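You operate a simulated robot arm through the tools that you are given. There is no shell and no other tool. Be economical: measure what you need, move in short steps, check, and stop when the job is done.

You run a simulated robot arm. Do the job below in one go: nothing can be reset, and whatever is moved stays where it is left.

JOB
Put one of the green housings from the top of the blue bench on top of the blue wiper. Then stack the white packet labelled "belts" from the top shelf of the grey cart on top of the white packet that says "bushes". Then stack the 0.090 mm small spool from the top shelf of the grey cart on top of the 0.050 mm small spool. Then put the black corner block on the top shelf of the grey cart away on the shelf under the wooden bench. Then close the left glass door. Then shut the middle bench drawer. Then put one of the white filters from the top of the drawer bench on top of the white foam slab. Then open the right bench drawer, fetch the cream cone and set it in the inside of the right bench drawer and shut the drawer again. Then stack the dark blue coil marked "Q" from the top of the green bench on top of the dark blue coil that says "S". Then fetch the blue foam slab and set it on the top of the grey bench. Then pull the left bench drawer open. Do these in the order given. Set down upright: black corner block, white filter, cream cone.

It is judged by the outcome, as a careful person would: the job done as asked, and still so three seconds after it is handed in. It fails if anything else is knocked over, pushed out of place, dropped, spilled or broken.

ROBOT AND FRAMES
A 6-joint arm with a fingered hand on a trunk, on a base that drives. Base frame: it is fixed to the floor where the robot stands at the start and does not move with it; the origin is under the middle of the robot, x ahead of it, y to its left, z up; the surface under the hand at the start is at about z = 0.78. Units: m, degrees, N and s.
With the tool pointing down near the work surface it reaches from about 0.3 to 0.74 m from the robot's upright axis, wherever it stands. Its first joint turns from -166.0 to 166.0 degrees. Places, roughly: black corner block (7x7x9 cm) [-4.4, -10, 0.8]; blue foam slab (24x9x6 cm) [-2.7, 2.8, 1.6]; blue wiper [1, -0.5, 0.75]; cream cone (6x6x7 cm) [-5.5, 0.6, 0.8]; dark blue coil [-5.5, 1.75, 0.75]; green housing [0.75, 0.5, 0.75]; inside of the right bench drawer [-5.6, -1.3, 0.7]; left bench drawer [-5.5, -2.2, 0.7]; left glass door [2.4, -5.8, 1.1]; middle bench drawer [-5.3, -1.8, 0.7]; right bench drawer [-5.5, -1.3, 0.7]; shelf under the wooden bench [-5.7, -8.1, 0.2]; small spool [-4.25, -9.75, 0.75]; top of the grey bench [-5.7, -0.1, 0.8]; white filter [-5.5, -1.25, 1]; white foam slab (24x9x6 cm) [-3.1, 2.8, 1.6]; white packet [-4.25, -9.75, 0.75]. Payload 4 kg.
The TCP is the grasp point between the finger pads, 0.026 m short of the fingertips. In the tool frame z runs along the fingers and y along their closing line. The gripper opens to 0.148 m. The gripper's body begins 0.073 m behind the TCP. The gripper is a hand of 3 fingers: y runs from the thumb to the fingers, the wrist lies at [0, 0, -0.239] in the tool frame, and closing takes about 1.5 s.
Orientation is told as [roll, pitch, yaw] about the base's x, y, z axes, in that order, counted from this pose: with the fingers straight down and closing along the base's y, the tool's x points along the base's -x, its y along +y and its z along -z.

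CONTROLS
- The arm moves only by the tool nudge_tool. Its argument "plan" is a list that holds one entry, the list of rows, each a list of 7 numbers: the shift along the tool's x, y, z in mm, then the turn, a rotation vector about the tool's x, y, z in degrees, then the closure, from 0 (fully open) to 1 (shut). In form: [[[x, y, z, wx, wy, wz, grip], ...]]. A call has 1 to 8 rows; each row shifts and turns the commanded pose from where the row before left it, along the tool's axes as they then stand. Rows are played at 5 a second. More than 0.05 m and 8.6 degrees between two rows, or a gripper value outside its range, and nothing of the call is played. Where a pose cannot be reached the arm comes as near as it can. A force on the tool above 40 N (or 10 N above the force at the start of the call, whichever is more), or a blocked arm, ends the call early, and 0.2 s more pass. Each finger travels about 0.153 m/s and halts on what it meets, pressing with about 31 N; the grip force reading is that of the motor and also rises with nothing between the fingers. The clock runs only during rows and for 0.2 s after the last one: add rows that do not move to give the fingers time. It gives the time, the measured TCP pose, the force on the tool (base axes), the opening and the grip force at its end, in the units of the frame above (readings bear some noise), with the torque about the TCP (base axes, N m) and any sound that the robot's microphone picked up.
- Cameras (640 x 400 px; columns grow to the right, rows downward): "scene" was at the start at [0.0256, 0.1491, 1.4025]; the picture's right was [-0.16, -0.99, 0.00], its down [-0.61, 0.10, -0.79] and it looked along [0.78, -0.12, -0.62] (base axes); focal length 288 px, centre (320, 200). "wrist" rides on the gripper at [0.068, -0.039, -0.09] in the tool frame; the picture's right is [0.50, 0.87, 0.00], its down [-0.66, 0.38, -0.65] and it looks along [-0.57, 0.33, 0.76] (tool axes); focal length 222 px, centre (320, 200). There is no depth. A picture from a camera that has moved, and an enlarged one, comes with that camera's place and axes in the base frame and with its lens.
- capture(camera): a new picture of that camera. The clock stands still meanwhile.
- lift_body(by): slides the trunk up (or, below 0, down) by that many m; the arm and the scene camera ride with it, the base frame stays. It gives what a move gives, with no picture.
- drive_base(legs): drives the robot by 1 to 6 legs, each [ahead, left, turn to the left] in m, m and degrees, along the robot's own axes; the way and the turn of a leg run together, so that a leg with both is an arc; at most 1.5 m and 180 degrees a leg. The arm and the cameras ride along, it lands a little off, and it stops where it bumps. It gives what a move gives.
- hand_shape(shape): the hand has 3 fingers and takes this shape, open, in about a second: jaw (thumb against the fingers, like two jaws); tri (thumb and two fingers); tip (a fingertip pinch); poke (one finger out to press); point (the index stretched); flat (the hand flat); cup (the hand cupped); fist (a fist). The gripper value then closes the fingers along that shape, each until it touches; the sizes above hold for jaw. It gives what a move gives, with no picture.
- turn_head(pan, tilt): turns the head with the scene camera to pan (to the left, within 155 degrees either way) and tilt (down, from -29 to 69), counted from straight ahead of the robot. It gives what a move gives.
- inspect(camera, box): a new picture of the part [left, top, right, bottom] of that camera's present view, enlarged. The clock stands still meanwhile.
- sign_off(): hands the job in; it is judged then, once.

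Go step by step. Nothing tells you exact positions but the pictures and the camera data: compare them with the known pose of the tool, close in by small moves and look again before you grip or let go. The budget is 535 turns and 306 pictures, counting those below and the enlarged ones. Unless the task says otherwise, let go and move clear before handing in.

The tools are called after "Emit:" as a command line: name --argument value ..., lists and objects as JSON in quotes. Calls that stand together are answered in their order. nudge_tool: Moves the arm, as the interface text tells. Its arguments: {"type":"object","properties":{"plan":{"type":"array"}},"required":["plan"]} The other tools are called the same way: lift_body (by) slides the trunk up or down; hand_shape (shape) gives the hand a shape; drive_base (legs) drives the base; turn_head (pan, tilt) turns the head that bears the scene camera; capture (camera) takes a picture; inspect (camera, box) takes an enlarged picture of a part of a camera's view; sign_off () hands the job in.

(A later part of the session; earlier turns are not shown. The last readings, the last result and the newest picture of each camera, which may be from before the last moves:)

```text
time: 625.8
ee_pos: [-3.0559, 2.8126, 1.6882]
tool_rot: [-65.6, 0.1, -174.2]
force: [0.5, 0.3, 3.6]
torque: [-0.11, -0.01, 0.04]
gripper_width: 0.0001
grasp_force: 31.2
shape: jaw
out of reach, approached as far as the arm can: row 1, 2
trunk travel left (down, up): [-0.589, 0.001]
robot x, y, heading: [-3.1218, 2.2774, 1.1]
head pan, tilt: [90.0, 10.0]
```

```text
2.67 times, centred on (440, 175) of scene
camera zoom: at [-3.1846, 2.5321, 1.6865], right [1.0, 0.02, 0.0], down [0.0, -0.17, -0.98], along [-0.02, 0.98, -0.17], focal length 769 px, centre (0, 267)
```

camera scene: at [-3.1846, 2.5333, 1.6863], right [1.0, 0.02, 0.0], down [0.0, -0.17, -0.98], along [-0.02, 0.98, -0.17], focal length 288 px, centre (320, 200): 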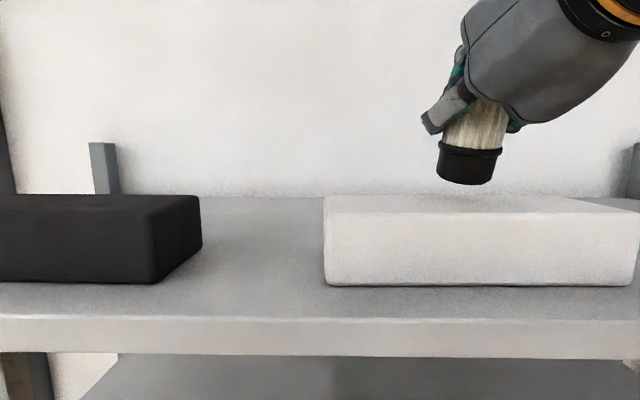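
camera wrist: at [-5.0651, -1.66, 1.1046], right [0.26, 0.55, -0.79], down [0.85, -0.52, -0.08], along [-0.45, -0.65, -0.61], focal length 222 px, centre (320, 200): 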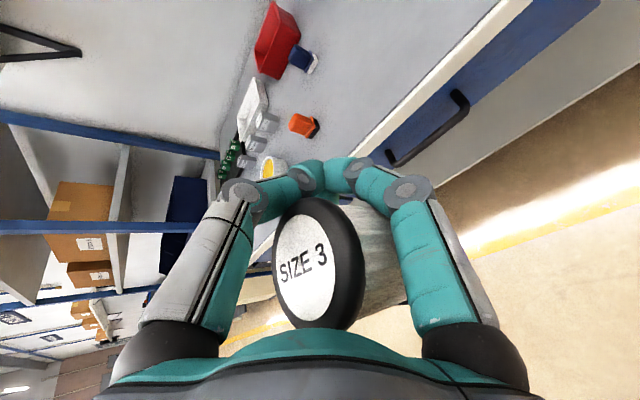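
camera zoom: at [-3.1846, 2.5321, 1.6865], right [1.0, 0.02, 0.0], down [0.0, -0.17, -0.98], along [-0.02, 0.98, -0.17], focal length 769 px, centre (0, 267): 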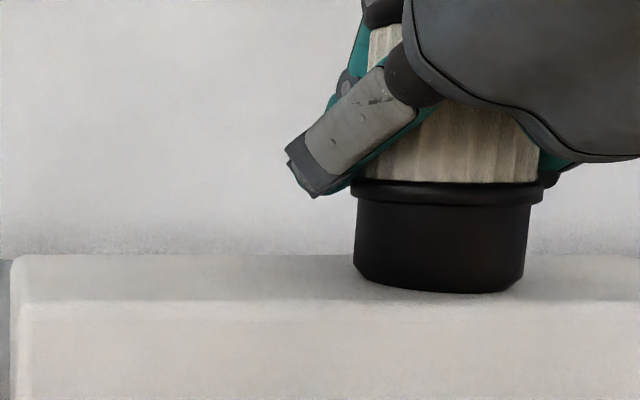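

Level and touching the slab. Open slowly.

Emit:
nudge_tool --plan '[[[0, 0, 0, 0, 0, 0, 0.8], [0, 0, 0, 0, 0, 0, 0.65], [0, 0, 0, 0, 0, 0, 0.5], [0, 0, 0, 0, 0, 0, 0.35], [0, 0, 0, 0, 0, 0, 0.2], [0, 0, 0, 0, 0, 0, 0.2], [0, 0, 0, 0, 0, 0, 0.2]]]'

Emit:
capture --camera "scene"

```text
time: 627.4
ee_pos: [-3.0563, 2.8121, 1.6886]
tool_rot: [-65.4, 0.2, -174.2]
force: [0.4, -0.8, 1.6]
torque: [0.0, 0.0, -0.02]
gripper_width: 0.1183
grasp_force: 0.1
shape: jaw
trunk travel left (down, up): [-0.589, 0.001]
robot x, y, heading: [-3.1204, 2.2831, 1.3]
head pan, tilt: [90.0, 10.0]
```

```text
50 pictures are left
camera scene: at [-3.1845, 2.5321, 1.6865], right [1.0, 0.02, 0.0], down [0.0, -0.17, -0.98], along [-0.02, 0.98, -0.17], focal length 288 px, centre (320, 200)
```

scene: 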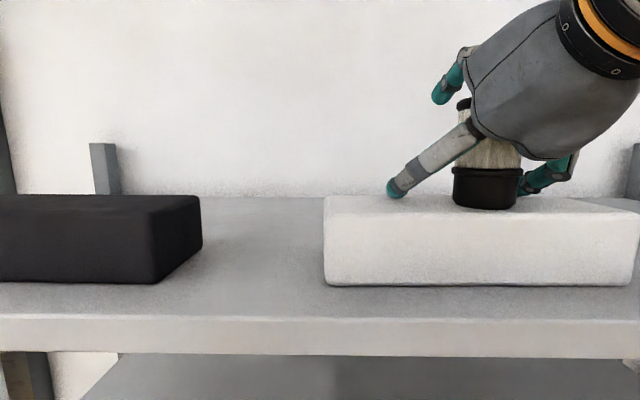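

Emit:
drive_base --legs '[[0, -0.012, 0]]'

Emit:
nudge_tool --plan '[[[0, -12, -4, 4, 0, 0, 0.2], [0, -12, -4, 4, 0, 0, 0.2], [0, -8, -3, 0, 0, 0, 0.15]]]'

Emit:
inspect --camera "scene" --box '[340, 50, 600, 230]'

```text
time: 628.1
ee_pos: [-3.0558, 2.7996, 1.689]
tool_rot: [-65.6, 0.2, -174.2]
force: [-0.5, -0.1, -0.7]
torque: [-0.02, 0.01, 0.01]
gripper_width: 0.1182
grasp_force: 0.0
shape: jaw
trunk travel left (down, up): [-0.589, 0.001]
robot x, y, heading: [-3.1201, 2.27, 1.0]
head pan, tilt: [90.0, 10.0]
```

```text
time: 628.9
ee_pos: [-3.0553, 2.8043, 1.7258]
tool_rot: [-73.6, 0.2, -174.1]
force: [-0.3, 0.4, 0.8]
torque: [-0.01, -0.01, 0.02]
gripper_width: 0.1256
grasp_force: 0.0
shape: jaw
out of reach, approached as far as the arm can: row 1, 2, 3
trunk travel left (down, up): [-0.589, 0.001]
robot x, y, heading: [-3.1185, 2.265, 0.9]
head pan, tilt: [90.0, 10.0]
```

```text
2.22 times, centred on (470, 140) of scene
camera zoom: at [-3.1843, 2.5199, 1.6865], right [1.0, 0.02, 0.0], down [0.0, -0.17, -0.98], along [-0.02, 0.98, -0.17], focal length 640 px, centre (-13, 333)
```

zoom: 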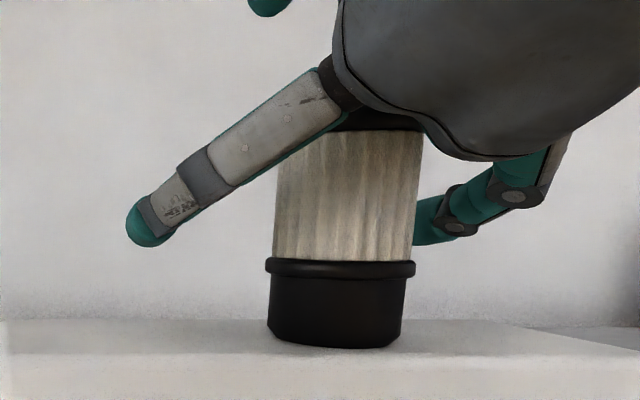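

Filter stands straight and the hand is clear of it. Back away.

Emit:
drive_base --legs '[[0, -0.06, 0], [0, -0.4, 0]]'

Emit:
capture --camera "scene"

```text
time: 632.0
ee_pos: [-3.0459, 2.3443, 1.7245]
tool_rot: [-73.5, 0.2, -174.3]
force: [-0.4, -0.9, 0.2]
torque: [0.01, -0.03, 0.01]
gripper_width: 0.1257
grasp_force: 0.1
shape: jaw
trunk travel left (down, up): [-0.589, 0.001]
robot x, y, heading: [-3.1116, 1.8043, 0.8]
head pan, tilt: [90.0, 10.0]
```

```text
48 pictures are left
camera scene: at [-3.176, 2.0601, 1.6866], right [1.0, 0.01, 0.0], down [0.0, -0.17, -0.98], along [-0.01, 0.98, -0.17], focal length 288 px, centre (320, 200)
```

scene: 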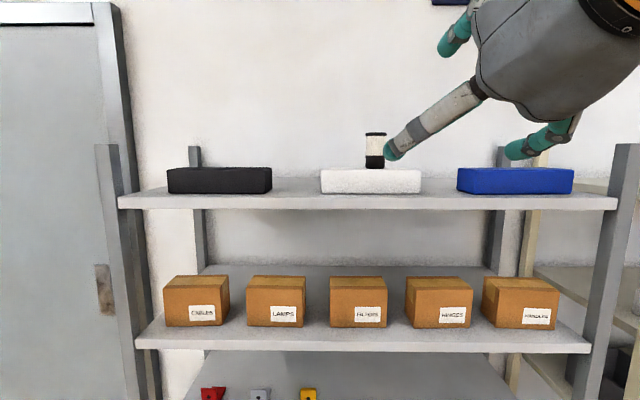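

Filter task done. Now the right bench drawer: turn so the arm (held sideways) faces west and drive to it.

Emit:
drive_base --legs '[[0, 0, 90], [-1.4, 0.2, 0], [-1.35, 0.5, 0], [-0.32, 0.45, 0]]'

Emit:
lift_body --by -0.4

Emit:
lift_body --by -0.16

Emit:
turn_head --pan 80 --tilt 25

Emit:
capture --camera "scene"

```text
time: 652.4
ee_pos: [-4.8144, -1.1732, 1.7245]
tool_rot: [-73.6, 0.2, -85.9]
force: [0.2, 0.2, -0.2]
torque: [-0.01, 0.04, 0.01]
gripper_width: 0.1255
grasp_force: 0.0
shape: jaw
trunk travel left (down, up): [-0.589, 0.001]
robot x, y, heading: [-4.2783, -1.2538, 88.8]
head pan, tilt: [90.0, 10.0]
```

```text
time: 656.2
ee_pos: [-4.8138, -1.1723, 1.3249]
tool_rot: [-73.6, 0.2, -86.0]
force: [0.5, -0.2, 0.1]
torque: [-0.02, 0.02, 0.01]
gripper_width: 0.1258
grasp_force: 0.1
shape: jaw
trunk travel left (down, up): [-0.189, 0.401]
robot x, y, heading: [-4.2792, -1.2587, 89.0]
head pan, tilt: [90.0, 10.0]
```

```text
time: 658.0
ee_pos: [-4.8126, -1.1719, 1.1645]
tool_rot: [-73.5, 0.2, -86.0]
force: [0.1, -0.5, 0.7]
torque: [0.0, 0.01, -0.03]
gripper_width: 0.1254
grasp_force: 0.0
shape: jaw
trunk travel left (down, up): [-0.029, 0.561]
robot x, y, heading: [-4.2769, -1.2558, 89.3]
head pan, tilt: [90.0, 10.0]
```

```text
time: 658.8
ee_pos: [-4.8131, -1.1717, 1.1647]
tool_rot: [-73.6, 0.2, -86.0]
force: [0.6, 1.4, -0.1]
torque: [0.01, 0.0, -0.03]
gripper_width: 0.1254
grasp_force: 0.1
shape: jaw
trunk travel left (down, up): [-0.029, 0.561]
robot x, y, heading: [-4.277, -1.2536, 89.1]
head pan, tilt: [80.0, 25.0]
```

```text
47 pictures are left
camera scene: at [-4.5292, -1.2937, 1.1022], right [0.19, 0.98, 0.0], down [0.41, -0.08, -0.91], along [-0.89, 0.17, -0.42], focal length 288 px, centre (320, 200)
```

scene: 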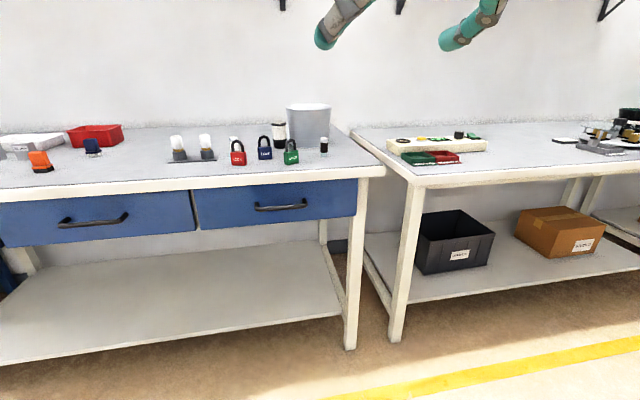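

Right drawer handle ≈[-5.28, -1.267, 0.733]. Pitch the tool down to 60° tilt, extend and lower.

Emit:
nudge_tool --plan '[[[0, 0, 0, -7, 0, 0, 0.2], [0, 0, 0, -7, 0, 0, 0.2], [1.7, 21.5, 40, 0, 0, 0, 0.2], [1.7, 21.5, 40, 0, 0, 0, 0.2], [1.7, 21.5, 40, 0, 0, 0, 0.2], [1.7, 21.5, 40, 0, 0, 0, 0.2], [1.7, 21.5, 40, 0, 0, 0, 0.2], [1.7, 21.5, 40, 0, 0, 0, 0.2]]]'

Emit:
nudge_tool --plan '[[[1.7, 21.5, 40, 0, 0, 0, 0.3], [1.7, 21.5, 40, 0, 0, 0, 0.4], [1.7, 21.5, 40, 0, 0, 0, 0.5], [1.7, 21.5, 40, 0, 0, 0, 0.5], [1.7, 21.5, 40, 0, 0, 0, 0.5], [0, 0, 0, 0, 0, 0, 0.5]]]'

Emit:
capture --camera "scene"

```text
time: 660.6
ee_pos: [-4.93, -1.1673, 0.8811]
tool_rot: [-59.8, 0.3, -86.0]
force: [0.3, 0.2, 0.3]
torque: [0.01, -0.02, -0.03]
gripper_width: 0.1185
grasp_force: 0.0
shape: jaw
out of reach, approached as far as the arm can: row 1, 2
trunk travel left (down, up): [-0.029, 0.561]
robot x, y, heading: [-4.2738, -1.2523, 89.1]
head pan, tilt: [80.0, 25.0]
```

```text
time: 662.0
ee_pos: [-5.051, -1.1658, 0.6882]
tool_rot: [-59.7, 0.2, -86.0]
force: [-1.0, -0.9, 1.0]
torque: [-0.01, -0.05, 0.01]
gripper_width: 0.0745
grasp_force: 0.0
shape: jaw
trunk travel left (down, up): [-0.029, 0.561]
robot x, y, heading: [-4.2759, -1.2542, 89.2]
head pan, tilt: [80.0, 25.0]
```

```text
46 pictures are left
camera scene: at [-4.5291, -1.2936, 1.1021], right [0.19, 0.98, 0.0], down [0.42, -0.08, -0.91], along [-0.89, 0.17, -0.42], focal length 288 px, centre (320, 200)
```

scene: 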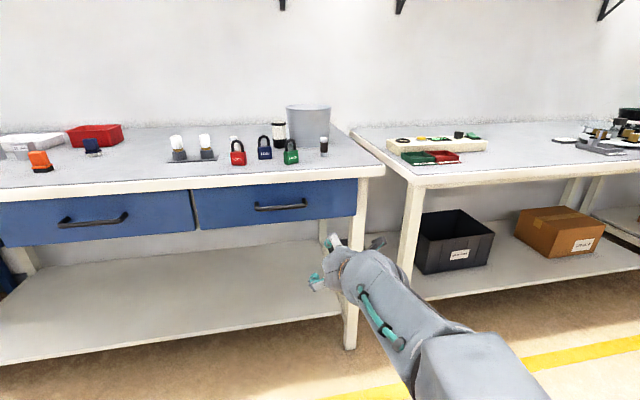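

Emit:
lift_body --by 0.045

Emit:
drive_base --legs '[[-0.1, 0.13, 0]]'

Emit:
capture --camera "wrist"

Emit:
inspect --camera "scene" --box '[220, 150, 380, 270]'

```text
time: 662.9
ee_pos: [-5.0486, -1.166, 0.7326]
tool_rot: [-59.6, 0.2, -86.0]
force: [-0.5, -0.6, 0.8]
torque: [-0.01, -0.01, -0.01]
gripper_width: 0.0746
grasp_force: 0.1
shape: jaw
trunk travel left (down, up): [-0.074, 0.516]
robot x, y, heading: [-4.2792, -1.2537, 89.3]
head pan, tilt: [80.0, 25.0]
```

```text
time: 664.3
ee_pos: [-5.1816, -1.264, 0.7343]
tool_rot: [-59.7, 0.1, -86.0]
force: [0.3, -0.1, 0.3]
torque: [-0.01, -0.01, 0.02]
gripper_width: 0.0745
grasp_force: 0.1
shape: jaw
trunk travel left (down, up): [-0.074, 0.516]
robot x, y, heading: [-4.4097, -1.351, 89.2]
head pan, tilt: [80.0, 25.0]
```

```text
45 pictures are left
camera wrist: at [-5.1282, -1.1915, 0.8153], right [0.4, 0.53, -0.75], down [0.8, -0.6, 0.0], along [-0.45, -0.6, -0.67], focal length 222 px, centre (320, 200)
```

wrist: 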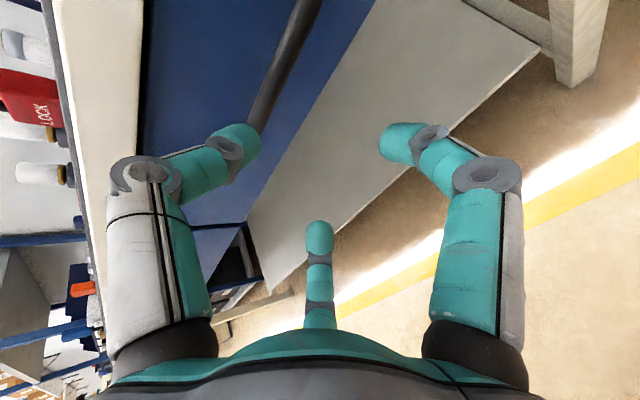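

```text
3.33 times, centred on (300, 210) of scene
camera zoom: at [-4.6611, -1.391, 1.1471], right [0.19, 0.98, 0.0], down [0.42, -0.08, -0.91], along [-0.89, 0.17, -0.42], focal length 961 px, centre (387, 167)
```

zoom: 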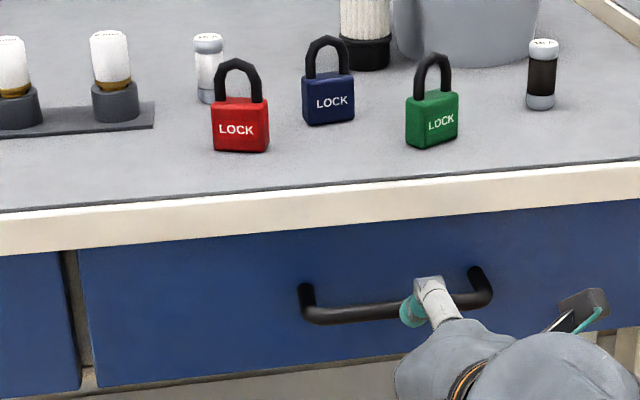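

Emit:
nudge_tool --plan '[[[-3, 0, 0, 0, 0, 0, 0.4], [0, 0, 0, 0, 0, 0, 0.4]]]'

Emit:
drive_base --legs '[[0, 0.082, 0]]'

Emit:
nudge_tool --plan '[[[0, 0, 0, 0, 0, 0, 0.6], [0, 0, 0, 0, 0, 0, 0.8], [0, 0, 0, 0, 0, 0, 1], [0, 0, 0, 0, 0, 0, 1], [0, 0, 0, 0, 0, 0, 1]]]'

Emit:
inspect --camera "scene" --box '[220, 150, 380, 270]'

```text
time: 664.9
ee_pos: [-5.1814, -1.2665, 0.7333]
tool_rot: [-59.6, 0.0, -86.0]
force: [-1.6, 0.6, 0.2]
torque: [0.0, 0.01, 0.01]
gripper_width: 0.0882
grasp_force: 0.1
shape: jaw
trunk travel left (down, up): [-0.074, 0.516]
robot x, y, heading: [-4.4089, -1.353, 89.2]
head pan, tilt: [80.0, 25.0]
```

```text
time: 666.0
ee_pos: [-5.2634, -1.2642, 0.7338]
tool_rot: [-59.5, 0.2, -86.0]
force: [3.1, -0.2, 0.7]
torque: [0.01, 0.14, 0.04]
gripper_width: 0.087
grasp_force: 0.0
shape: jaw
trunk travel left (down, up): [-0.074, 0.516]
robot x, y, heading: [-4.4915, -1.3535, 89.3]
head pan, tilt: [80.0, 25.0]
```

```text
time: 667.2
ee_pos: [-5.2636, -1.2646, 0.7336]
tool_rot: [-59.6, 0.2, -86.0]
force: [-0.8, 0.1, -4.5]
torque: [-0.01, -0.06, 0.02]
gripper_width: 0.0064
grasp_force: 31.7
shape: jaw
trunk travel left (down, up): [-0.074, 0.516]
robot x, y, heading: [-4.4882, -1.3535, 89.2]
head pan, tilt: [80.0, 25.0]
```

```text
3.33 times, centred on (300, 210) of scene
camera zoom: at [-4.7432, -1.3898, 1.147], right [0.19, 0.98, 0.0], down [0.42, -0.08, -0.91], along [-0.89, 0.17, -0.42], focal length 961 px, centre (387, 167)
```

zoom: 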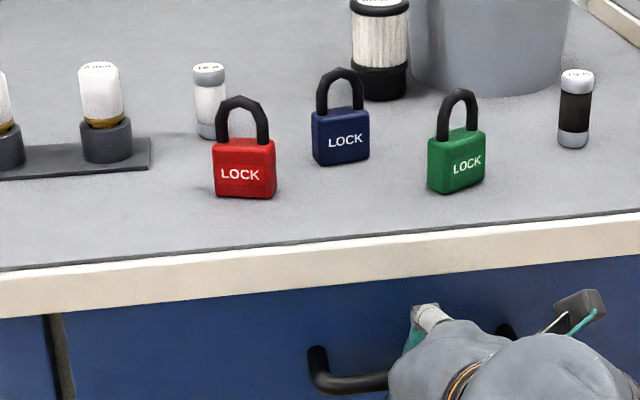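

Gripping the handle bar. Pull by driving away (east) 0.22 m.

Emit:
drive_base --legs '[[0, -0.05, 0], [0, -0.19, 0]]'

Emit:
capture --camera "scene"

```text
time: 669.3
ee_pos: [-5.0217, -1.2665, 0.733]
tool_rot: [-59.5, 0.1, -86.1]
force: [-0.4, 17.2, -7.3]
torque: [-0.03, -0.1, -0.22]
gripper_width: 0.006
grasp_force: 31.1
shape: jaw
trunk travel left (down, up): [-0.074, 0.516]
robot x, y, heading: [-4.2464, -1.3516, 88.9]
head pan, tilt: [80.0, 25.0]
```

```text
42 pictures are left
camera scene: at [-4.5019, -1.392, 1.147], right [0.19, 0.98, 0.0], down [0.42, -0.08, -0.91], along [-0.89, 0.17, -0.42], focal length 288 px, centre (320, 200)
```

scene: 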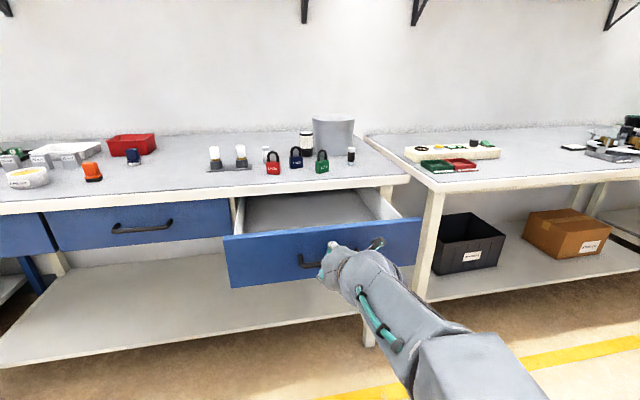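

Drawer is open. Release the handle, back off, raise, and bring the tool to vertical for the cone.

Emit:
nudge_tool --plan '[[[0, 0, 0, 0, 0, 0, 0.7], [0, 0, 0, 0, 0, 0, 0.4], [0, 0, 0, 0, 0, 0, 0.35], [0, 0, 0, 0, 0, 0, 0.35]]]'

Emit:
drive_base --legs '[[0, -0.15, 0], [0.6, -0.1, 0]]'

Emit:
lift_body --by 0.35

Emit:
nudge_tool --plan '[[[0, 12, -21, -7.5, 0, 0, 0.2], [0, 15, -19, -7.5, 0, 0, 0.2], [0, 18, -16, -7.5, 0, 0, 0.2], [0, 20, -13, -7.5, 0, 0, 0.2], [0, 22, -9, -7.5, 0, 0, 0.2], [0, 23, -6, -7.5, 0, 0, 0.2], [0, 24, -3, -7.5, 0, 0, 0.2], [0, 25, 0, -7.2, 0, 0, 0.2]]]'

Emit:
drive_base --legs '[[1.2, 0, 0]]'

Emit:
capture --camera "scene"

```text
time: 670.3
ee_pos: [-5.0204, -1.2675, 0.7346]
tool_rot: [-59.7, 0.1, -86.2]
force: [0.4, -0.2, -0.1]
torque: [0.0, -0.01, 0.01]
gripper_width: 0.0958
grasp_force: 0.0
shape: jaw
trunk travel left (down, up): [-0.074, 0.516]
robot x, y, heading: [-4.2505, -1.3534, 88.9]
head pan, tilt: [80.0, 25.0]
```

```text
time: 674.6
ee_pos: [-4.7618, -0.6795, 0.7339]
tool_rot: [-59.6, 0.1, -86.2]
force: [0.6, 0.3, -0.6]
torque: [-0.01, 0.01, 0.01]
gripper_width: 0.0957
grasp_force: 0.1
shape: jaw
trunk travel left (down, up): [-0.074, 0.516]
robot x, y, heading: [-3.9841, -0.767, 89.0]
head pan, tilt: [80.0, 25.0]
```

```text
time: 678.0
ee_pos: [-4.7605, -0.68, 1.084]
tool_rot: [-59.6, 0.1, -86.1]
force: [-0.6, 0.1, -0.1]
torque: [0.01, 0.0, 0.0]
gripper_width: 0.096
grasp_force: 0.1
shape: jaw
trunk travel left (down, up): [-0.424, 0.166]
robot x, y, heading: [-3.9884, -0.7671, 89.1]
head pan, tilt: [80.0, 25.0]
```

```text
time: 679.8
ee_pos: [-4.5683, -0.666, 1.0691]
tool_rot: [0.2, 0.1, -86.2]
force: [0.0, 0.6, 0.8]
torque: [0.01, -0.01, -0.02]
gripper_width: 0.118
grasp_force: 0.1
shape: jaw
trunk travel left (down, up): [-0.424, 0.166]
robot x, y, heading: [-3.9893, -0.7704, 89.0]
head pan, tilt: [80.0, 25.0]
```

```text
time: 685.9
ee_pos: [-4.5485, 0.5258, 1.0679]
tool_rot: [0.1, 0.2, -86.2]
force: [0.2, 0.2, 0.5]
torque: [-0.01, -0.01, -0.02]
gripper_width: 0.1185
grasp_force: 0.1
shape: jaw
trunk travel left (down, up): [-0.424, 0.166]
robot x, y, heading: [-3.9713, 0.4246, 89.0]
head pan, tilt: [80.0, 25.0]
```

```text
41 pictures are left
camera scene: at [-4.2219, 0.3853, 1.4971], right [0.19, 0.98, 0.0], down [0.41, -0.08, -0.91], along [-0.89, 0.17, -0.42], focal length 288 px, centre (320, 200)
```

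scene: 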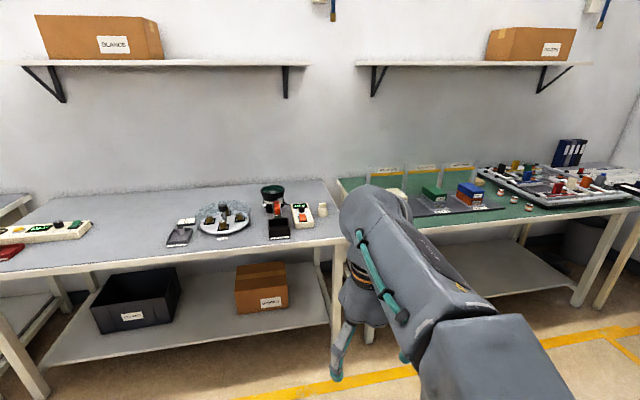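

Emit:
inspect --camera "scene" --box '[160, 160, 420, 260]'

```text
2.46 times, centred on (290, 210) of scene
camera zoom: at [-4.2219, 0.3853, 1.4971], right [0.19, 0.98, 0.0], down [0.41, -0.08, -0.91], along [-0.89, 0.17, -0.42], focal length 710 px, centre (394, 175)
```

zoom: 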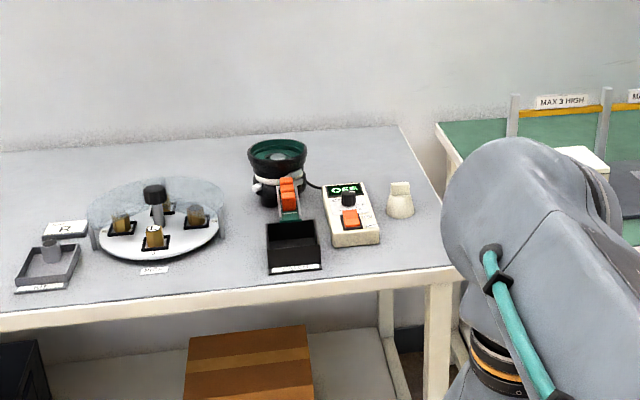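

The cream cone stands near [-5.5, 0.64], beside a control box. Move over it.

Emit:
drive_base --legs '[[0.1, 0.85, 0]]'

Emit:
capture --camera "wrist"

Emit:
inspect --camera "scene" --box '[240, 170, 440, 300]'

```text
time: 690.5
ee_pos: [-5.4005, 0.6448, 1.0679]
tool_rot: [0.1, 0.1, -86.5]
force: [-0.5, -0.2, -0.8]
torque: [-0.04, -0.01, 0.01]
gripper_width: 0.1183
grasp_force: 0.0
shape: jaw
trunk travel left (down, up): [-0.424, 0.166]
robot x, y, heading: [-4.8228, 0.5412, 88.7]
head pan, tilt: [80.0, 25.0]
```

```text
39 pictures are left
camera wrist: at [-5.4442, 0.7104, 1.1605], right [0.83, 0.55, 0.0], down [0.42, -0.63, 0.65], along [0.36, -0.54, -0.76], focal length 222 px, centre (320, 200)
```

wrist: 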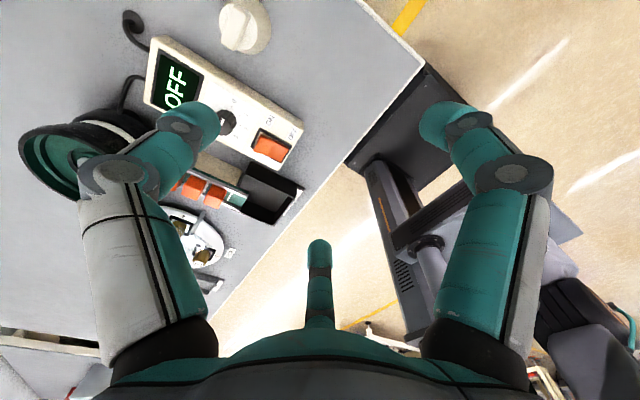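

```text
3.08 times, centred on (340, 235) of scene
camera zoom: at [-5.0742, 0.5034, 1.4971], right [0.2, 0.98, 0.0], down [0.41, -0.08, -0.91], along [-0.89, 0.18, -0.42], focal length 887 px, centre (258, 92)
```

zoom: 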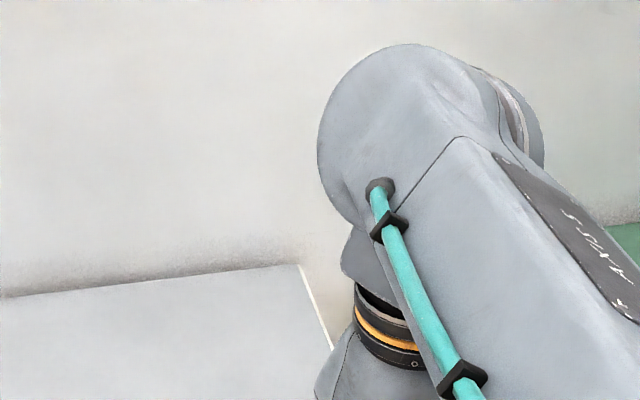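

Emit:
nudge_tool --plan '[[[2.5, -35, 15, 0, 0, 0, 0.2], [2.5, -35, 15, 0, 0, 0, 0.2], [2.5, -35, 15, 0, 0, 0, 0.2], [0, 0, 40, 0, 0, 0, 0.25], [0, 0, 40, 0, 0, 0, 0.3], [0, 0, 0, 0, 0, 0, 0.3]]]'

Emit:
capture --camera "wrist"

```text
time: 691.9
ee_pos: [-5.478, 0.6584, 0.9294]
tool_rot: [0.1, 0.3, -86.5]
force: [-0.3, -0.5, 0.0]
torque: [0.0, 0.04, 0.0]
gripper_width: 0.1041
grasp_force: 0.0
shape: jaw
out of reach, approached as far as the arm can: row 2, 3
trunk travel left (down, up): [-0.424, 0.166]
robot x, y, heading: [-4.8197, 0.5386, 88.8]
head pan, tilt: [80.0, 25.0]
```

```text
37 pictures are left
camera wrist: at [-5.5221, 0.7245, 1.0217], right [0.83, 0.55, 0.0], down [0.42, -0.63, 0.65], along [0.36, -0.54, -0.76], focal length 222 px, centre (320, 200)
```

wrist: 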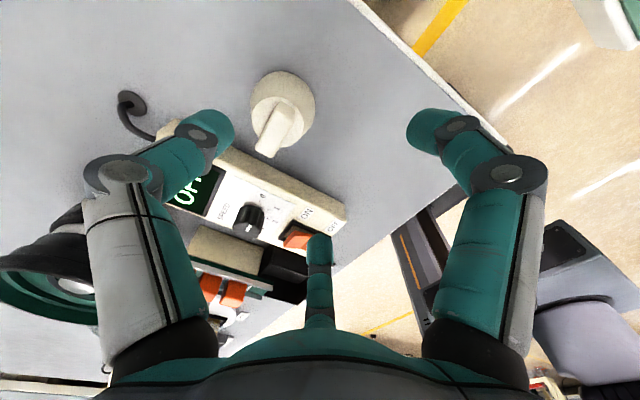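

Rotate the hand 30° so no finger goes toward the box, shift, and descend.

Emit:
nudge_tool --plan '[[[0, 0, 0, 0, 0, -7.5, 0.3], [0, 0, 0, 0, 0, -7.5, 0.3], [0, 0, 0, 0, 0, -7.5, 0.3], [0, 0, 0, 0, 0, -7.5, 0.3], [0, 0, 0, 0, 0, 0, 0.3]]]'

Emit:
drive_base --legs '[[-0.01, 0.035, 0]]'

Emit:
nudge_tool --plan '[[[0, 0, 35, 0, 0, 0, 0.3], [0, 0, 30, 0, 0, 0, 0.3], [0, 0, 0, 0, 0, 0, 0.3]]]'

Emit:
capture --camera "wrist"

```text
time: 693.0
ee_pos: [-5.4783, 0.6598, 0.9295]
tool_rot: [0.2, 0.1, -56.3]
force: [0.4, 1.0, 0.1]
torque: [0.01, -0.04, 0.0]
gripper_width: 0.1042
grasp_force: 0.0
shape: jaw
trunk travel left (down, up): [-0.424, 0.166]
robot x, y, heading: [-4.8183, 0.5402, 88.7]
head pan, tilt: [80.0, 25.0]
```

```text
time: 693.9
ee_pos: [-5.513, 0.6507, 0.9302]
tool_rot: [0.2, 0.1, -56.4]
force: [0.3, 0.3, 0.6]
torque: [0.0, 0.02, -0.01]
gripper_width: 0.1042
grasp_force: 0.1
shape: jaw
trunk travel left (down, up): [-0.424, 0.166]
robot x, y, heading: [-4.8527, 0.5324, 88.7]
head pan, tilt: [80.0, 25.0]
```

```text
time: 694.7
ee_pos: [-5.513, 0.6506, 0.8651]
tool_rot: [0.1, 0.2, -56.5]
force: [0.2, -0.3, 0.0]
torque: [0.0, 0.0, -0.03]
gripper_width: 0.1039
grasp_force: 0.0
shape: jaw
trunk travel left (down, up): [-0.424, 0.166]
robot x, y, heading: [-4.8551, 0.5329, 88.7]
head pan, tilt: [80.0, 25.0]
```

```text
36 pictures are left
camera wrist: at [-5.5843, 0.6857, 0.9569], right [0.45, 0.89, 0.0], down [0.68, -0.34, 0.65], along [0.59, -0.29, -0.76], focal length 222 px, centre (320, 200)
```

wrist: 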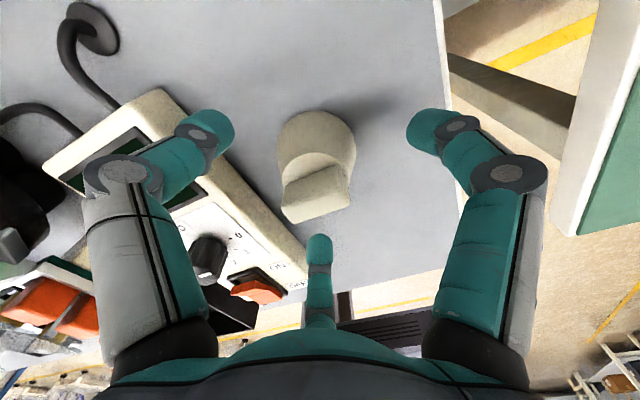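

Emit:
nudge_tool --plan '[[[0, 0, 25, 0, 0, 0, 0.35], [0, 0, 10, 0, 0, 0, 0.35], [0, 0, 5, 0, 0, 0, 0.35], [0, 0, 0, 0, 0, 0, 0.35]]]'

Emit:
nudge_tool --plan '[[[0, 0, 0, 0, 0, 0, 0.5], [0, 0, 0, 0, 0, 0, 0.65], [0, 0, 0, 0, 0, 0, 0.8], [0, 0, 0, 0, 0, 0, 1], [0, 0, 0, 0, 0, 0, 1], [0, 0, -15, 0, 0, 0, 1], [0, 0, -25, 0, 0, 0, 1], [0, 0, 0, 0, 0, 0, 1]]]'

Emit:
capture --camera "wrist"

```text
time: 695.7
ee_pos: [-5.5141, 0.6489, 0.8265]
tool_rot: [0.0, 0.1, -56.5]
force: [-0.7, -0.2, 14.3]
torque: [0.11, -0.43, 0.01]
gripper_width: 0.0961
grasp_force: 0.1
shape: jaw
trunk travel left (down, up): [-0.424, 0.166]
robot x, y, heading: [-4.86, 0.533, 88.5]
head pan, tilt: [80.0, 25.0]
```

```text
time: 697.5
ee_pos: [-5.5138, 0.6491, 0.8641]
tool_rot: [0.2, 0.0, -56.4]
force: [0.3, 0.3, -0.3]
torque: [0.01, 0.02, -0.01]
gripper_width: 0.0444
grasp_force: 30.7
shape: jaw
trunk travel left (down, up): [-0.424, 0.166]
robot x, y, heading: [-4.8579, 0.5313, 88.5]
head pan, tilt: [80.0, 25.0]
```

```text
35 pictures are left
camera wrist: at [-5.5839, 0.6851, 0.9563], right [0.45, 0.89, 0.0], down [0.68, -0.34, 0.65], along [0.59, -0.29, -0.76], focal length 222 px, centre (320, 200)
```

wrist: 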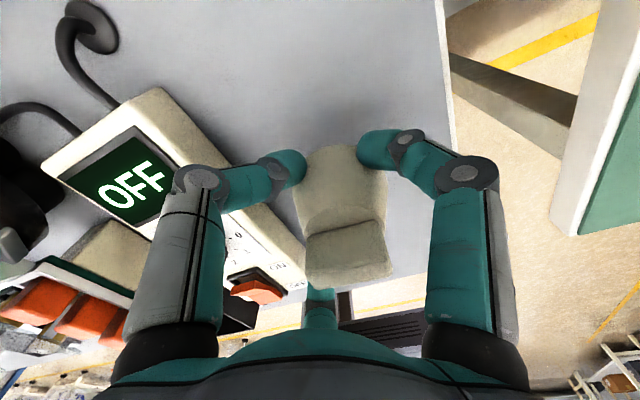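

Cone is gripped. Lift and carry it to the open drawer.

Emit:
lift_body --by 0.14

Emit:
drive_base --legs '[[0, -0.35, 0.4], [-1.2, 0, 0], [-0.7, 0, 0]]'

Emit:
turn_head --pan 85 --tilt 45

Emit:
capture --camera "scene"

```text
time: 699.2
ee_pos: [-5.5144, 0.6492, 1.0046]
tool_rot: [0.2, 0.1, -56.6]
force: [-0.1, -0.3, -0.4]
torque: [0.03, -0.01, -0.03]
gripper_width: 0.0442
grasp_force: 30.9
shape: jaw
trunk travel left (down, up): [-0.564, 0.026]
robot x, y, heading: [-4.8569, 0.5279, 88.8]
head pan, tilt: [80.0, 25.0]
```

```text
time: 710.5
ee_pos: [-5.1752, -1.2575, 1.0055]
tool_rot: [0.2, 0.0, -55.1]
force: [0.4, -0.3, 0.2]
torque: [0.0, 0.02, -0.03]
gripper_width: 0.0442
grasp_force: 31.0
shape: jaw
trunk travel left (down, up): [-0.564, 0.026]
robot x, y, heading: [-4.5125, -1.3583, 90.3]
head pan, tilt: [80.0, 25.0]
```

```text
time: 711.4
ee_pos: [-5.1749, -1.2573, 1.0048]
tool_rot: [0.2, 0.0, -55.1]
force: [-0.1, 0.4, -0.9]
torque: [0.02, 0.01, 0.01]
gripper_width: 0.0442
grasp_force: 31.2
shape: jaw
trunk travel left (down, up): [-0.564, 0.026]
robot x, y, heading: [-4.512, -1.3587, 90.2]
head pan, tilt: [85.0, 45.0]
```

```text
34 pictures are left
camera scene: at [-4.7571, -1.4122, 1.6066], right [0.08, 1.0, 0.0], down [0.7, -0.06, -0.71], along [-0.7, 0.06, -0.71], focal length 288 px, centre (320, 200)
```

scene: 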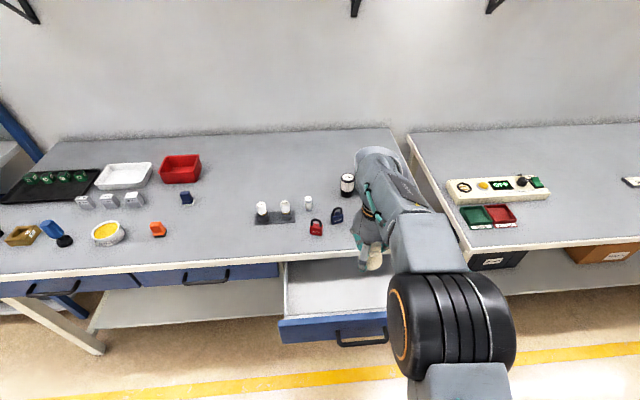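

Emit:
lift_body --by -0.27

Emit:
lift_body --by -0.02

Emit:
capture --camera "wrist"

```text
time: 714.1
ee_pos: [-5.1757, -1.2575, 0.7343]
tool_rot: [0.3, 0.1, -55.2]
force: [-0.7, -0.4, -1.1]
torque: [0.02, 0.0, -0.02]
gripper_width: 0.0258
grasp_force: 31.3
shape: jaw
trunk travel left (down, up): [-0.294, 0.296]
robot x, y, heading: [-4.5135, -1.3577, 90.0]
head pan, tilt: [85.0, 45.0]
```

```text
time: 714.8
ee_pos: [-5.1736, -1.2574, 0.7156]
tool_rot: [0.2, 0.1, -55.2]
force: [0.9, 1.3, 0.3]
torque: [0.01, 0.0, 0.0]
gripper_width: 0.0256
grasp_force: 31.3
shape: jaw
trunk travel left (down, up): [-0.274, 0.316]
robot x, y, heading: [-4.5136, -1.3594, 90.0]
head pan, tilt: [85.0, 45.0]
```

```text
33 pictures are left
camera wrist: at [-5.2459, -1.224, 0.8065], right [0.42, 0.91, 0.0], down [0.68, -0.32, 0.65], along [0.59, -0.28, -0.76], focal length 222 px, centre (320, 200)
```

wrist: 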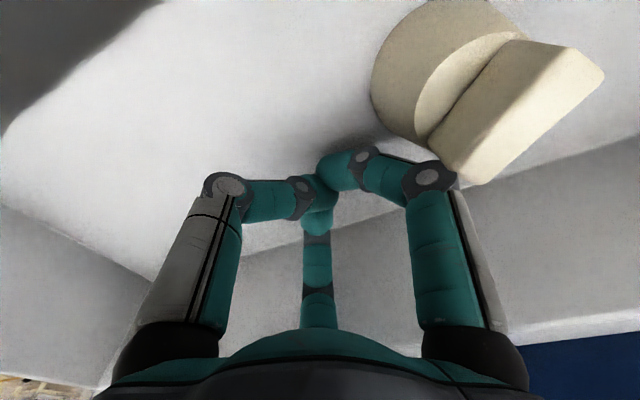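

The cone was set free early (drawer floor higher than expected). Raise the hand and look.

Emit:
lift_body --by 0.25

Emit:
drive_base --legs '[[0.3, -0.1, 0]]'

Emit:
capture --camera "scene"

Emit:
inspect --camera "scene" --box '[240, 220, 440, 340]'

```text
time: 717.4
ee_pos: [-5.1743, -1.2571, 0.9646]
tool_rot: [0.1, 0.1, -55.1]
force: [-0.1, 1.0, 1.8]
torque: [0.03, 0.0, -0.01]
gripper_width: 0.0255
grasp_force: 31.2
shape: jaw
trunk travel left (down, up): [-0.524, 0.066]
robot x, y, heading: [-4.5161, -1.3599, 90.0]
head pan, tilt: [85.0, 45.0]
```

```text
time: 719.5
ee_pos: [-5.0766, -0.957, 0.9646]
tool_rot: [0.2, 0.1, -55.0]
force: [-0.7, -0.3, -0.5]
torque: [0.05, -0.01, -0.01]
gripper_width: 0.0255
grasp_force: 30.3
shape: jaw
trunk travel left (down, up): [-0.524, 0.066]
robot x, y, heading: [-4.4173, -1.0597, 90.1]
head pan, tilt: [85.0, 45.0]
```

```text
32 pictures are left
camera scene: at [-4.6581, -1.1111, 1.5665], right [0.08, 1.0, 0.0], down [0.7, -0.06, -0.71], along [-0.7, 0.06, -0.71], focal length 288 px, centre (320, 200)
```

scene: 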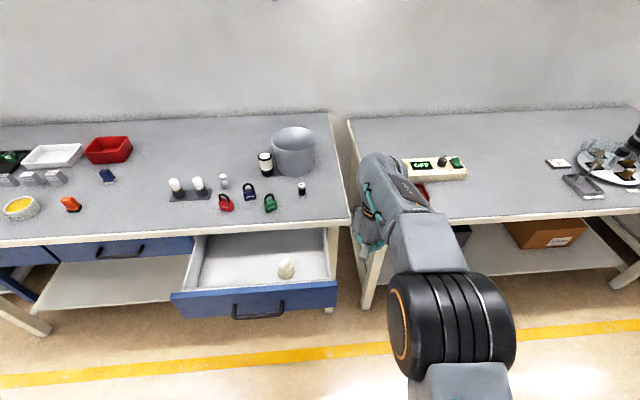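

```text
3.20 times, centred on (340, 280) of scene
camera zoom: at [-4.6581, -1.1111, 1.5665], right [0.08, 1.0, 0.0], down [0.7, -0.06, -0.71], along [-0.7, 0.06, -0.71], focal length 922 px, centre (256, -56)
```

zoom: 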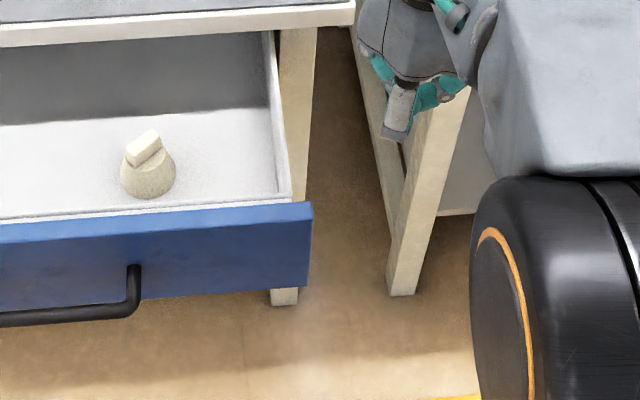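

The cone stands upright inside. Now tilt the closed hand and push the drawer shut.

Emit:
drive_base --legs '[[0, -0.12, 0], [-0.31, 0, 0]]'

Emit:
nudge_tool --plan '[[[0, 0, 0, 6.55, 4.6, 0, 1], [0, 0, 0, 6.55, 4.6, 0, 1], [0, 0, 0, 6.55, 4.6, 0, 1], [0, 0, 0, 6.55, 4.6, 0, 1], [0, 0, 0, 0, 0, 0, 1]]]'

Emit:
lift_body --by -0.22

Emit:
drive_base --legs '[[0, 0.1, 0], [0, 0.12, 0]]'

Emit:
capture --camera "scene"

```text
time: 722.4
ee_pos: [-4.9556, -1.2681, 0.9642]
tool_rot: [0.2, 0.1, -54.8]
force: [0.0, -0.3, -0.4]
torque: [0.0, -0.01, -0.01]
gripper_width: 0.0256
grasp_force: 31.2
shape: jaw
trunk travel left (down, up): [-0.524, 0.066]
robot x, y, heading: [-4.2943, -1.3678, 90.2]
head pan, tilt: [85.0, 45.0]
```

```text
time: 723.6
ee_pos: [-4.9575, -1.2571, 0.9682]
tool_rot: [-26.9, 17.8, -59.0]
force: [0.0, -0.3, -0.3]
torque: [-0.01, 0.01, 0.02]
gripper_width: 0.0255
grasp_force: 30.5
shape: jaw
out of reach, approached as far as the arm can: row 2, 3
trunk travel left (down, up): [-0.524, 0.066]
robot x, y, heading: [-4.294, -1.3698, 90.5]
head pan, tilt: [85.0, 45.0]
```

```text
time: 725.9
ee_pos: [-4.9586, -1.2558, 0.7489]
tool_rot: [-27.1, 17.7, -59.1]
force: [0.5, -0.7, 0.0]
torque: [-0.04, -0.03, -0.02]
gripper_width: 0.0255
grasp_force: 31.1
shape: jaw
trunk travel left (down, up): [-0.304, 0.286]
robot x, y, heading: [-4.2956, -1.3673, 90.6]
head pan, tilt: [85.0, 45.0]
```

```text
time: 727.9
ee_pos: [-5.1768, -1.2569, 0.7476]
tool_rot: [-27.0, 17.7, -59.1]
force: [0.1, -0.2, -0.1]
torque: [-0.01, -0.01, 0.0]
gripper_width: 0.0255
grasp_force: 31.5
shape: jaw
trunk travel left (down, up): [-0.304, 0.286]
robot x, y, heading: [-4.5162, -1.3739, 90.4]
head pan, tilt: [85.0, 45.0]
```

```text
30 pictures are left
camera scene: at [-4.7546, -1.4223, 1.3465], right [0.08, 1.0, 0.0], down [0.7, -0.06, -0.71], along [-0.7, 0.06, -0.71], focal length 288 px, centre (320, 200)
```

scene: 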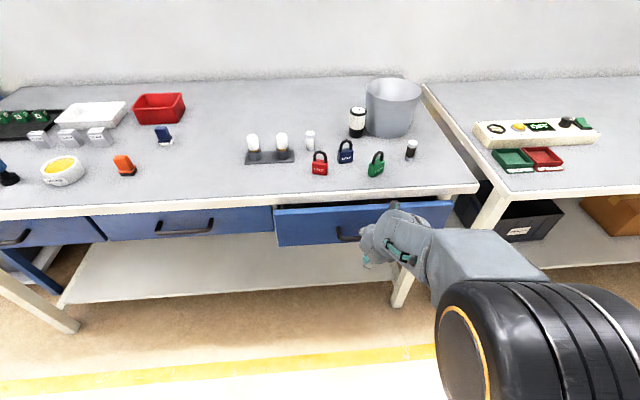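

Drawer is following. Push on until it stops.

Emit:
drive_base --legs '[[0, 0.13, 0]]'

Emit:
inspect --camera "scene" --box '[60, 180, 460, 300]'

```text
time: 729.1
ee_pos: [-5.2638, -1.2582, 0.7511]
tool_rot: [-27.0, 17.8, -58.9]
force: [16.6, -0.8, 13.0]
torque: [0.12, -0.08, -0.04]
gripper_width: 0.0273
grasp_force: 30.9
shape: jaw
trunk travel left (down, up): [-0.304, 0.286]
robot x, y, heading: [-4.603, -1.3701, 90.3]
head pan, tilt: [85.0, 45.0]
stopped in leg 1: the force on the tool passed its limit at 57 N (the readings are from after the stop); the commanded pose is now the measured one
```

```text
1.60 times, centred on (260, 240) of scene
camera zoom: at [-4.8417, -1.423, 1.3469], right [0.08, 1.0, 0.0], down [0.7, -0.06, -0.71], along [-0.71, 0.06, -0.71], focal length 461 px, centre (416, 136)
```

zoom: 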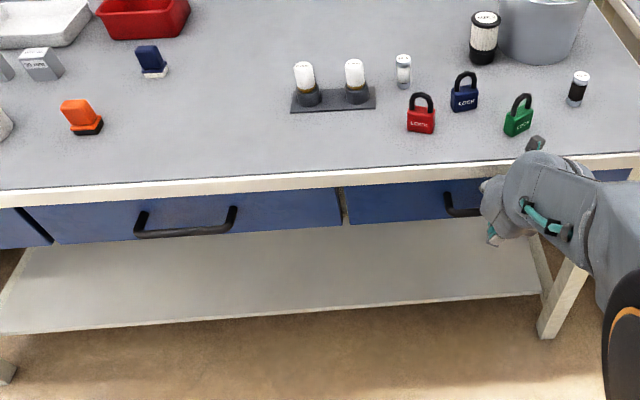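

Right drawer is shut. Next the coils on the green bench.

Emit:
drive_base --legs '[[0, -0.3, 0]]'

Emit:
lift_body --by 0.28

Emit:
nudge_tool --plan '[[[0, 0, 0, -6.55, -4.6, 0, 0.8], [0, 0, 0, -6.55, -4.6, 0, 0.5], [0, 0, 0, -6.55, -4.6, 0, 0.3], [0, 0, 0, -6.55, -4.6, 0, 0.3], [0, 0, 0, 0, 0, 0, 0.3]]]'

Emit:
drive_base --legs '[[1.4, 0, 0], [1.4, 0, 0], [0.25, 0.1, 0]]'

Emit:
turn_head --pan 88 --tilt 35

Emit:
capture --camera "scene"

```text
time: 731.1
ee_pos: [-4.9672, -1.2557, 0.7493]
tool_rot: [-26.7, 17.7, -58.8]
force: [0.5, -0.5, -0.3]
torque: [0.01, -0.01, 0.03]
gripper_width: 0.0247
grasp_force: 31.7
shape: jaw
trunk travel left (down, up): [-0.304, 0.286]
robot x, y, heading: [-4.3007, -1.3666, 90.5]
head pan, tilt: [85.0, 45.0]
```

```text
time: 733.9
ee_pos: [-4.966, -1.2571, 1.0287]
tool_rot: [-26.9, 17.7, -58.8]
force: [-0.3, -0.7, 1.3]
torque: [0.01, -0.01, -0.02]
gripper_width: 0.0245
grasp_force: 30.9
shape: jaw
trunk travel left (down, up): [-0.584, 0.006]
robot x, y, heading: [-4.3029, -1.3689, 90.5]
head pan, tilt: [85.0, 45.0]
```

```text
time: 735.1
ee_pos: [-4.9666, -1.2518, 1.0286]
tool_rot: [0.3, -0.1, -54.6]
force: [-1.1, 1.0, 0.7]
torque: [0.0, -0.02, 0.01]
gripper_width: 0.1033
grasp_force: 0.0
shape: jaw
out of reach, approached as far as the arm can: row 1
trunk travel left (down, up): [-0.584, 0.006]
robot x, y, heading: [-4.3062, -1.3688, 90.4]
head pan, tilt: [85.0, 45.0]
```

```text
time: 750.1
ee_pos: [-5.123, 1.7705, 1.0299]
tool_rot: [0.2, 0.0, -53.5]
force: [-0.1, -0.7, 0.7]
torque: [-0.01, -0.02, 0.0]
gripper_width: 0.1031
grasp_force: 0.0
shape: jaw
trunk travel left (down, up): [-0.584, 0.006]
robot x, y, heading: [-4.4531, 1.6652, 91.7]
head pan, tilt: [85.0, 45.0]
```

```text
time: 750.9
ee_pos: [-5.1235, 1.7722, 1.0292]
tool_rot: [0.1, 0.0, -53.5]
force: [0.2, 0.3, -0.6]
torque: [-0.01, 0.02, 0.04]
gripper_width: 0.103
grasp_force: 0.1
shape: jaw
trunk travel left (down, up): [-0.584, 0.006]
robot x, y, heading: [-4.4583, 1.6642, 91.7]
head pan, tilt: [88.0, 35.0]
```

```text
28 pictures are left
camera scene: at [-4.7055, 1.6047, 1.6413], right [0.01, 1.0, 0.0], down [0.57, 0.0, -0.82], along [-0.82, 0.01, -0.57], focal length 288 px, centre (320, 200)
```

scene: 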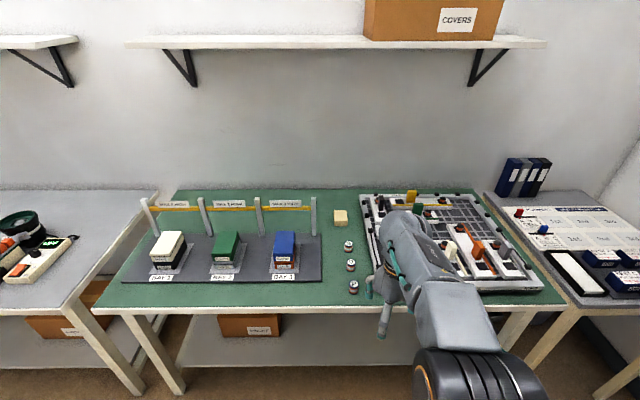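

Emit:
inspect --camera "scene" --box '[300, 190, 440, 310]'

```text
3.33 times, centred on (370, 250) of scene
camera zoom: at [-4.7055, 1.6047, 1.6413], right [0.01, 1.0, 0.0], down [0.57, 0.0, -0.82], along [-0.82, 0.01, -0.57], focal length 961 px, centre (153, 33)
```

zoom: 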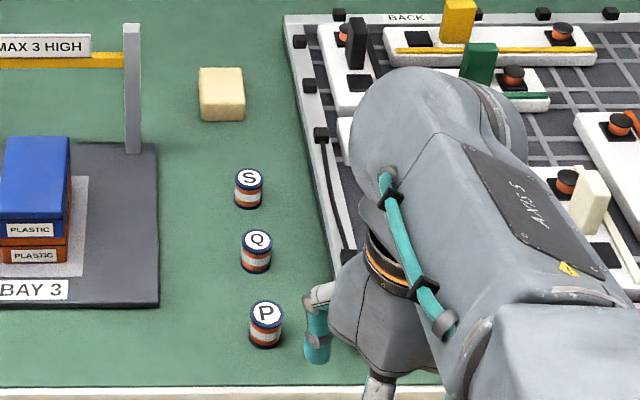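

Coils found in a row: S ≈[-5.56, 1.73], Q ≈[-5.46, 1.73], P ≈[-5.36, 1.73]. Move over Q.

Emit:
drive_base --legs '[[-0.03, 0.33, 0]]'

Emit:
capture --camera "wrist"

```text
time: 753.1
ee_pos: [-5.4533, 1.7297, 1.031]
tool_rot: [0.3, 0.0, -53.4]
force: [-0.7, 0.4, -0.3]
torque: [0.01, -0.01, -0.05]
gripper_width: 0.1032
grasp_force: 0.0
shape: jaw
trunk travel left (down, up): [-0.584, 0.006]
robot x, y, heading: [-4.7862, 1.6305, 91.7]
head pan, tilt: [88.0, 35.0]
```

```text
26 pictures are left
camera wrist: at [-5.525, 1.7615, 1.1213], right [0.4, 0.92, 0.0], down [0.69, -0.3, 0.66], along [0.6, -0.26, -0.75], focal length 222 px, centre (320, 200)
```

wrist: 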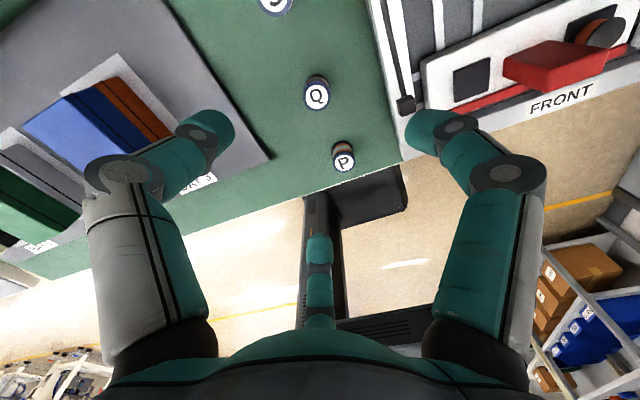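

Emit:
nudge_tool --plan '[[[0, 0, 40, 0, 0, 0, 0.5], [0, 0, 40, 0, 0, 0, 0.5], [0, 0, 40, 0, 0, 0, 0.5], [0, 0, 40, 0, 0, 0, 0.5], [0, 0, 20, 0, 0, 0, 0.5], [0, 0, 0, 0, 0, 0, 0.5]]]'

Emit:
capture --camera "wrist"

```text
time: 754.5
ee_pos: [-5.4514, 1.73, 0.8502]
tool_rot: [0.2, 0.0, -53.4]
force: [-0.5, -0.2, 0.2]
torque: [0.0, 0.04, 0.01]
gripper_width: 0.0744
grasp_force: 0.0
shape: jaw
trunk travel left (down, up): [-0.584, 0.006]
robot x, y, heading: [-4.7848, 1.6242, 91.7]
head pan, tilt: [88.0, 35.0]
```

```text
25 pictures are left
camera wrist: at [-5.5241, 1.7612, 0.9417], right [0.4, 0.92, 0.0], down [0.69, -0.3, 0.66], along [0.6, -0.26, -0.76], focal length 222 px, centre (320, 200)
```

wrist: 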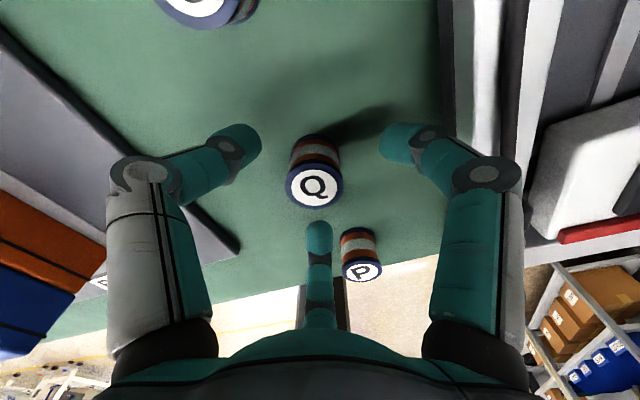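

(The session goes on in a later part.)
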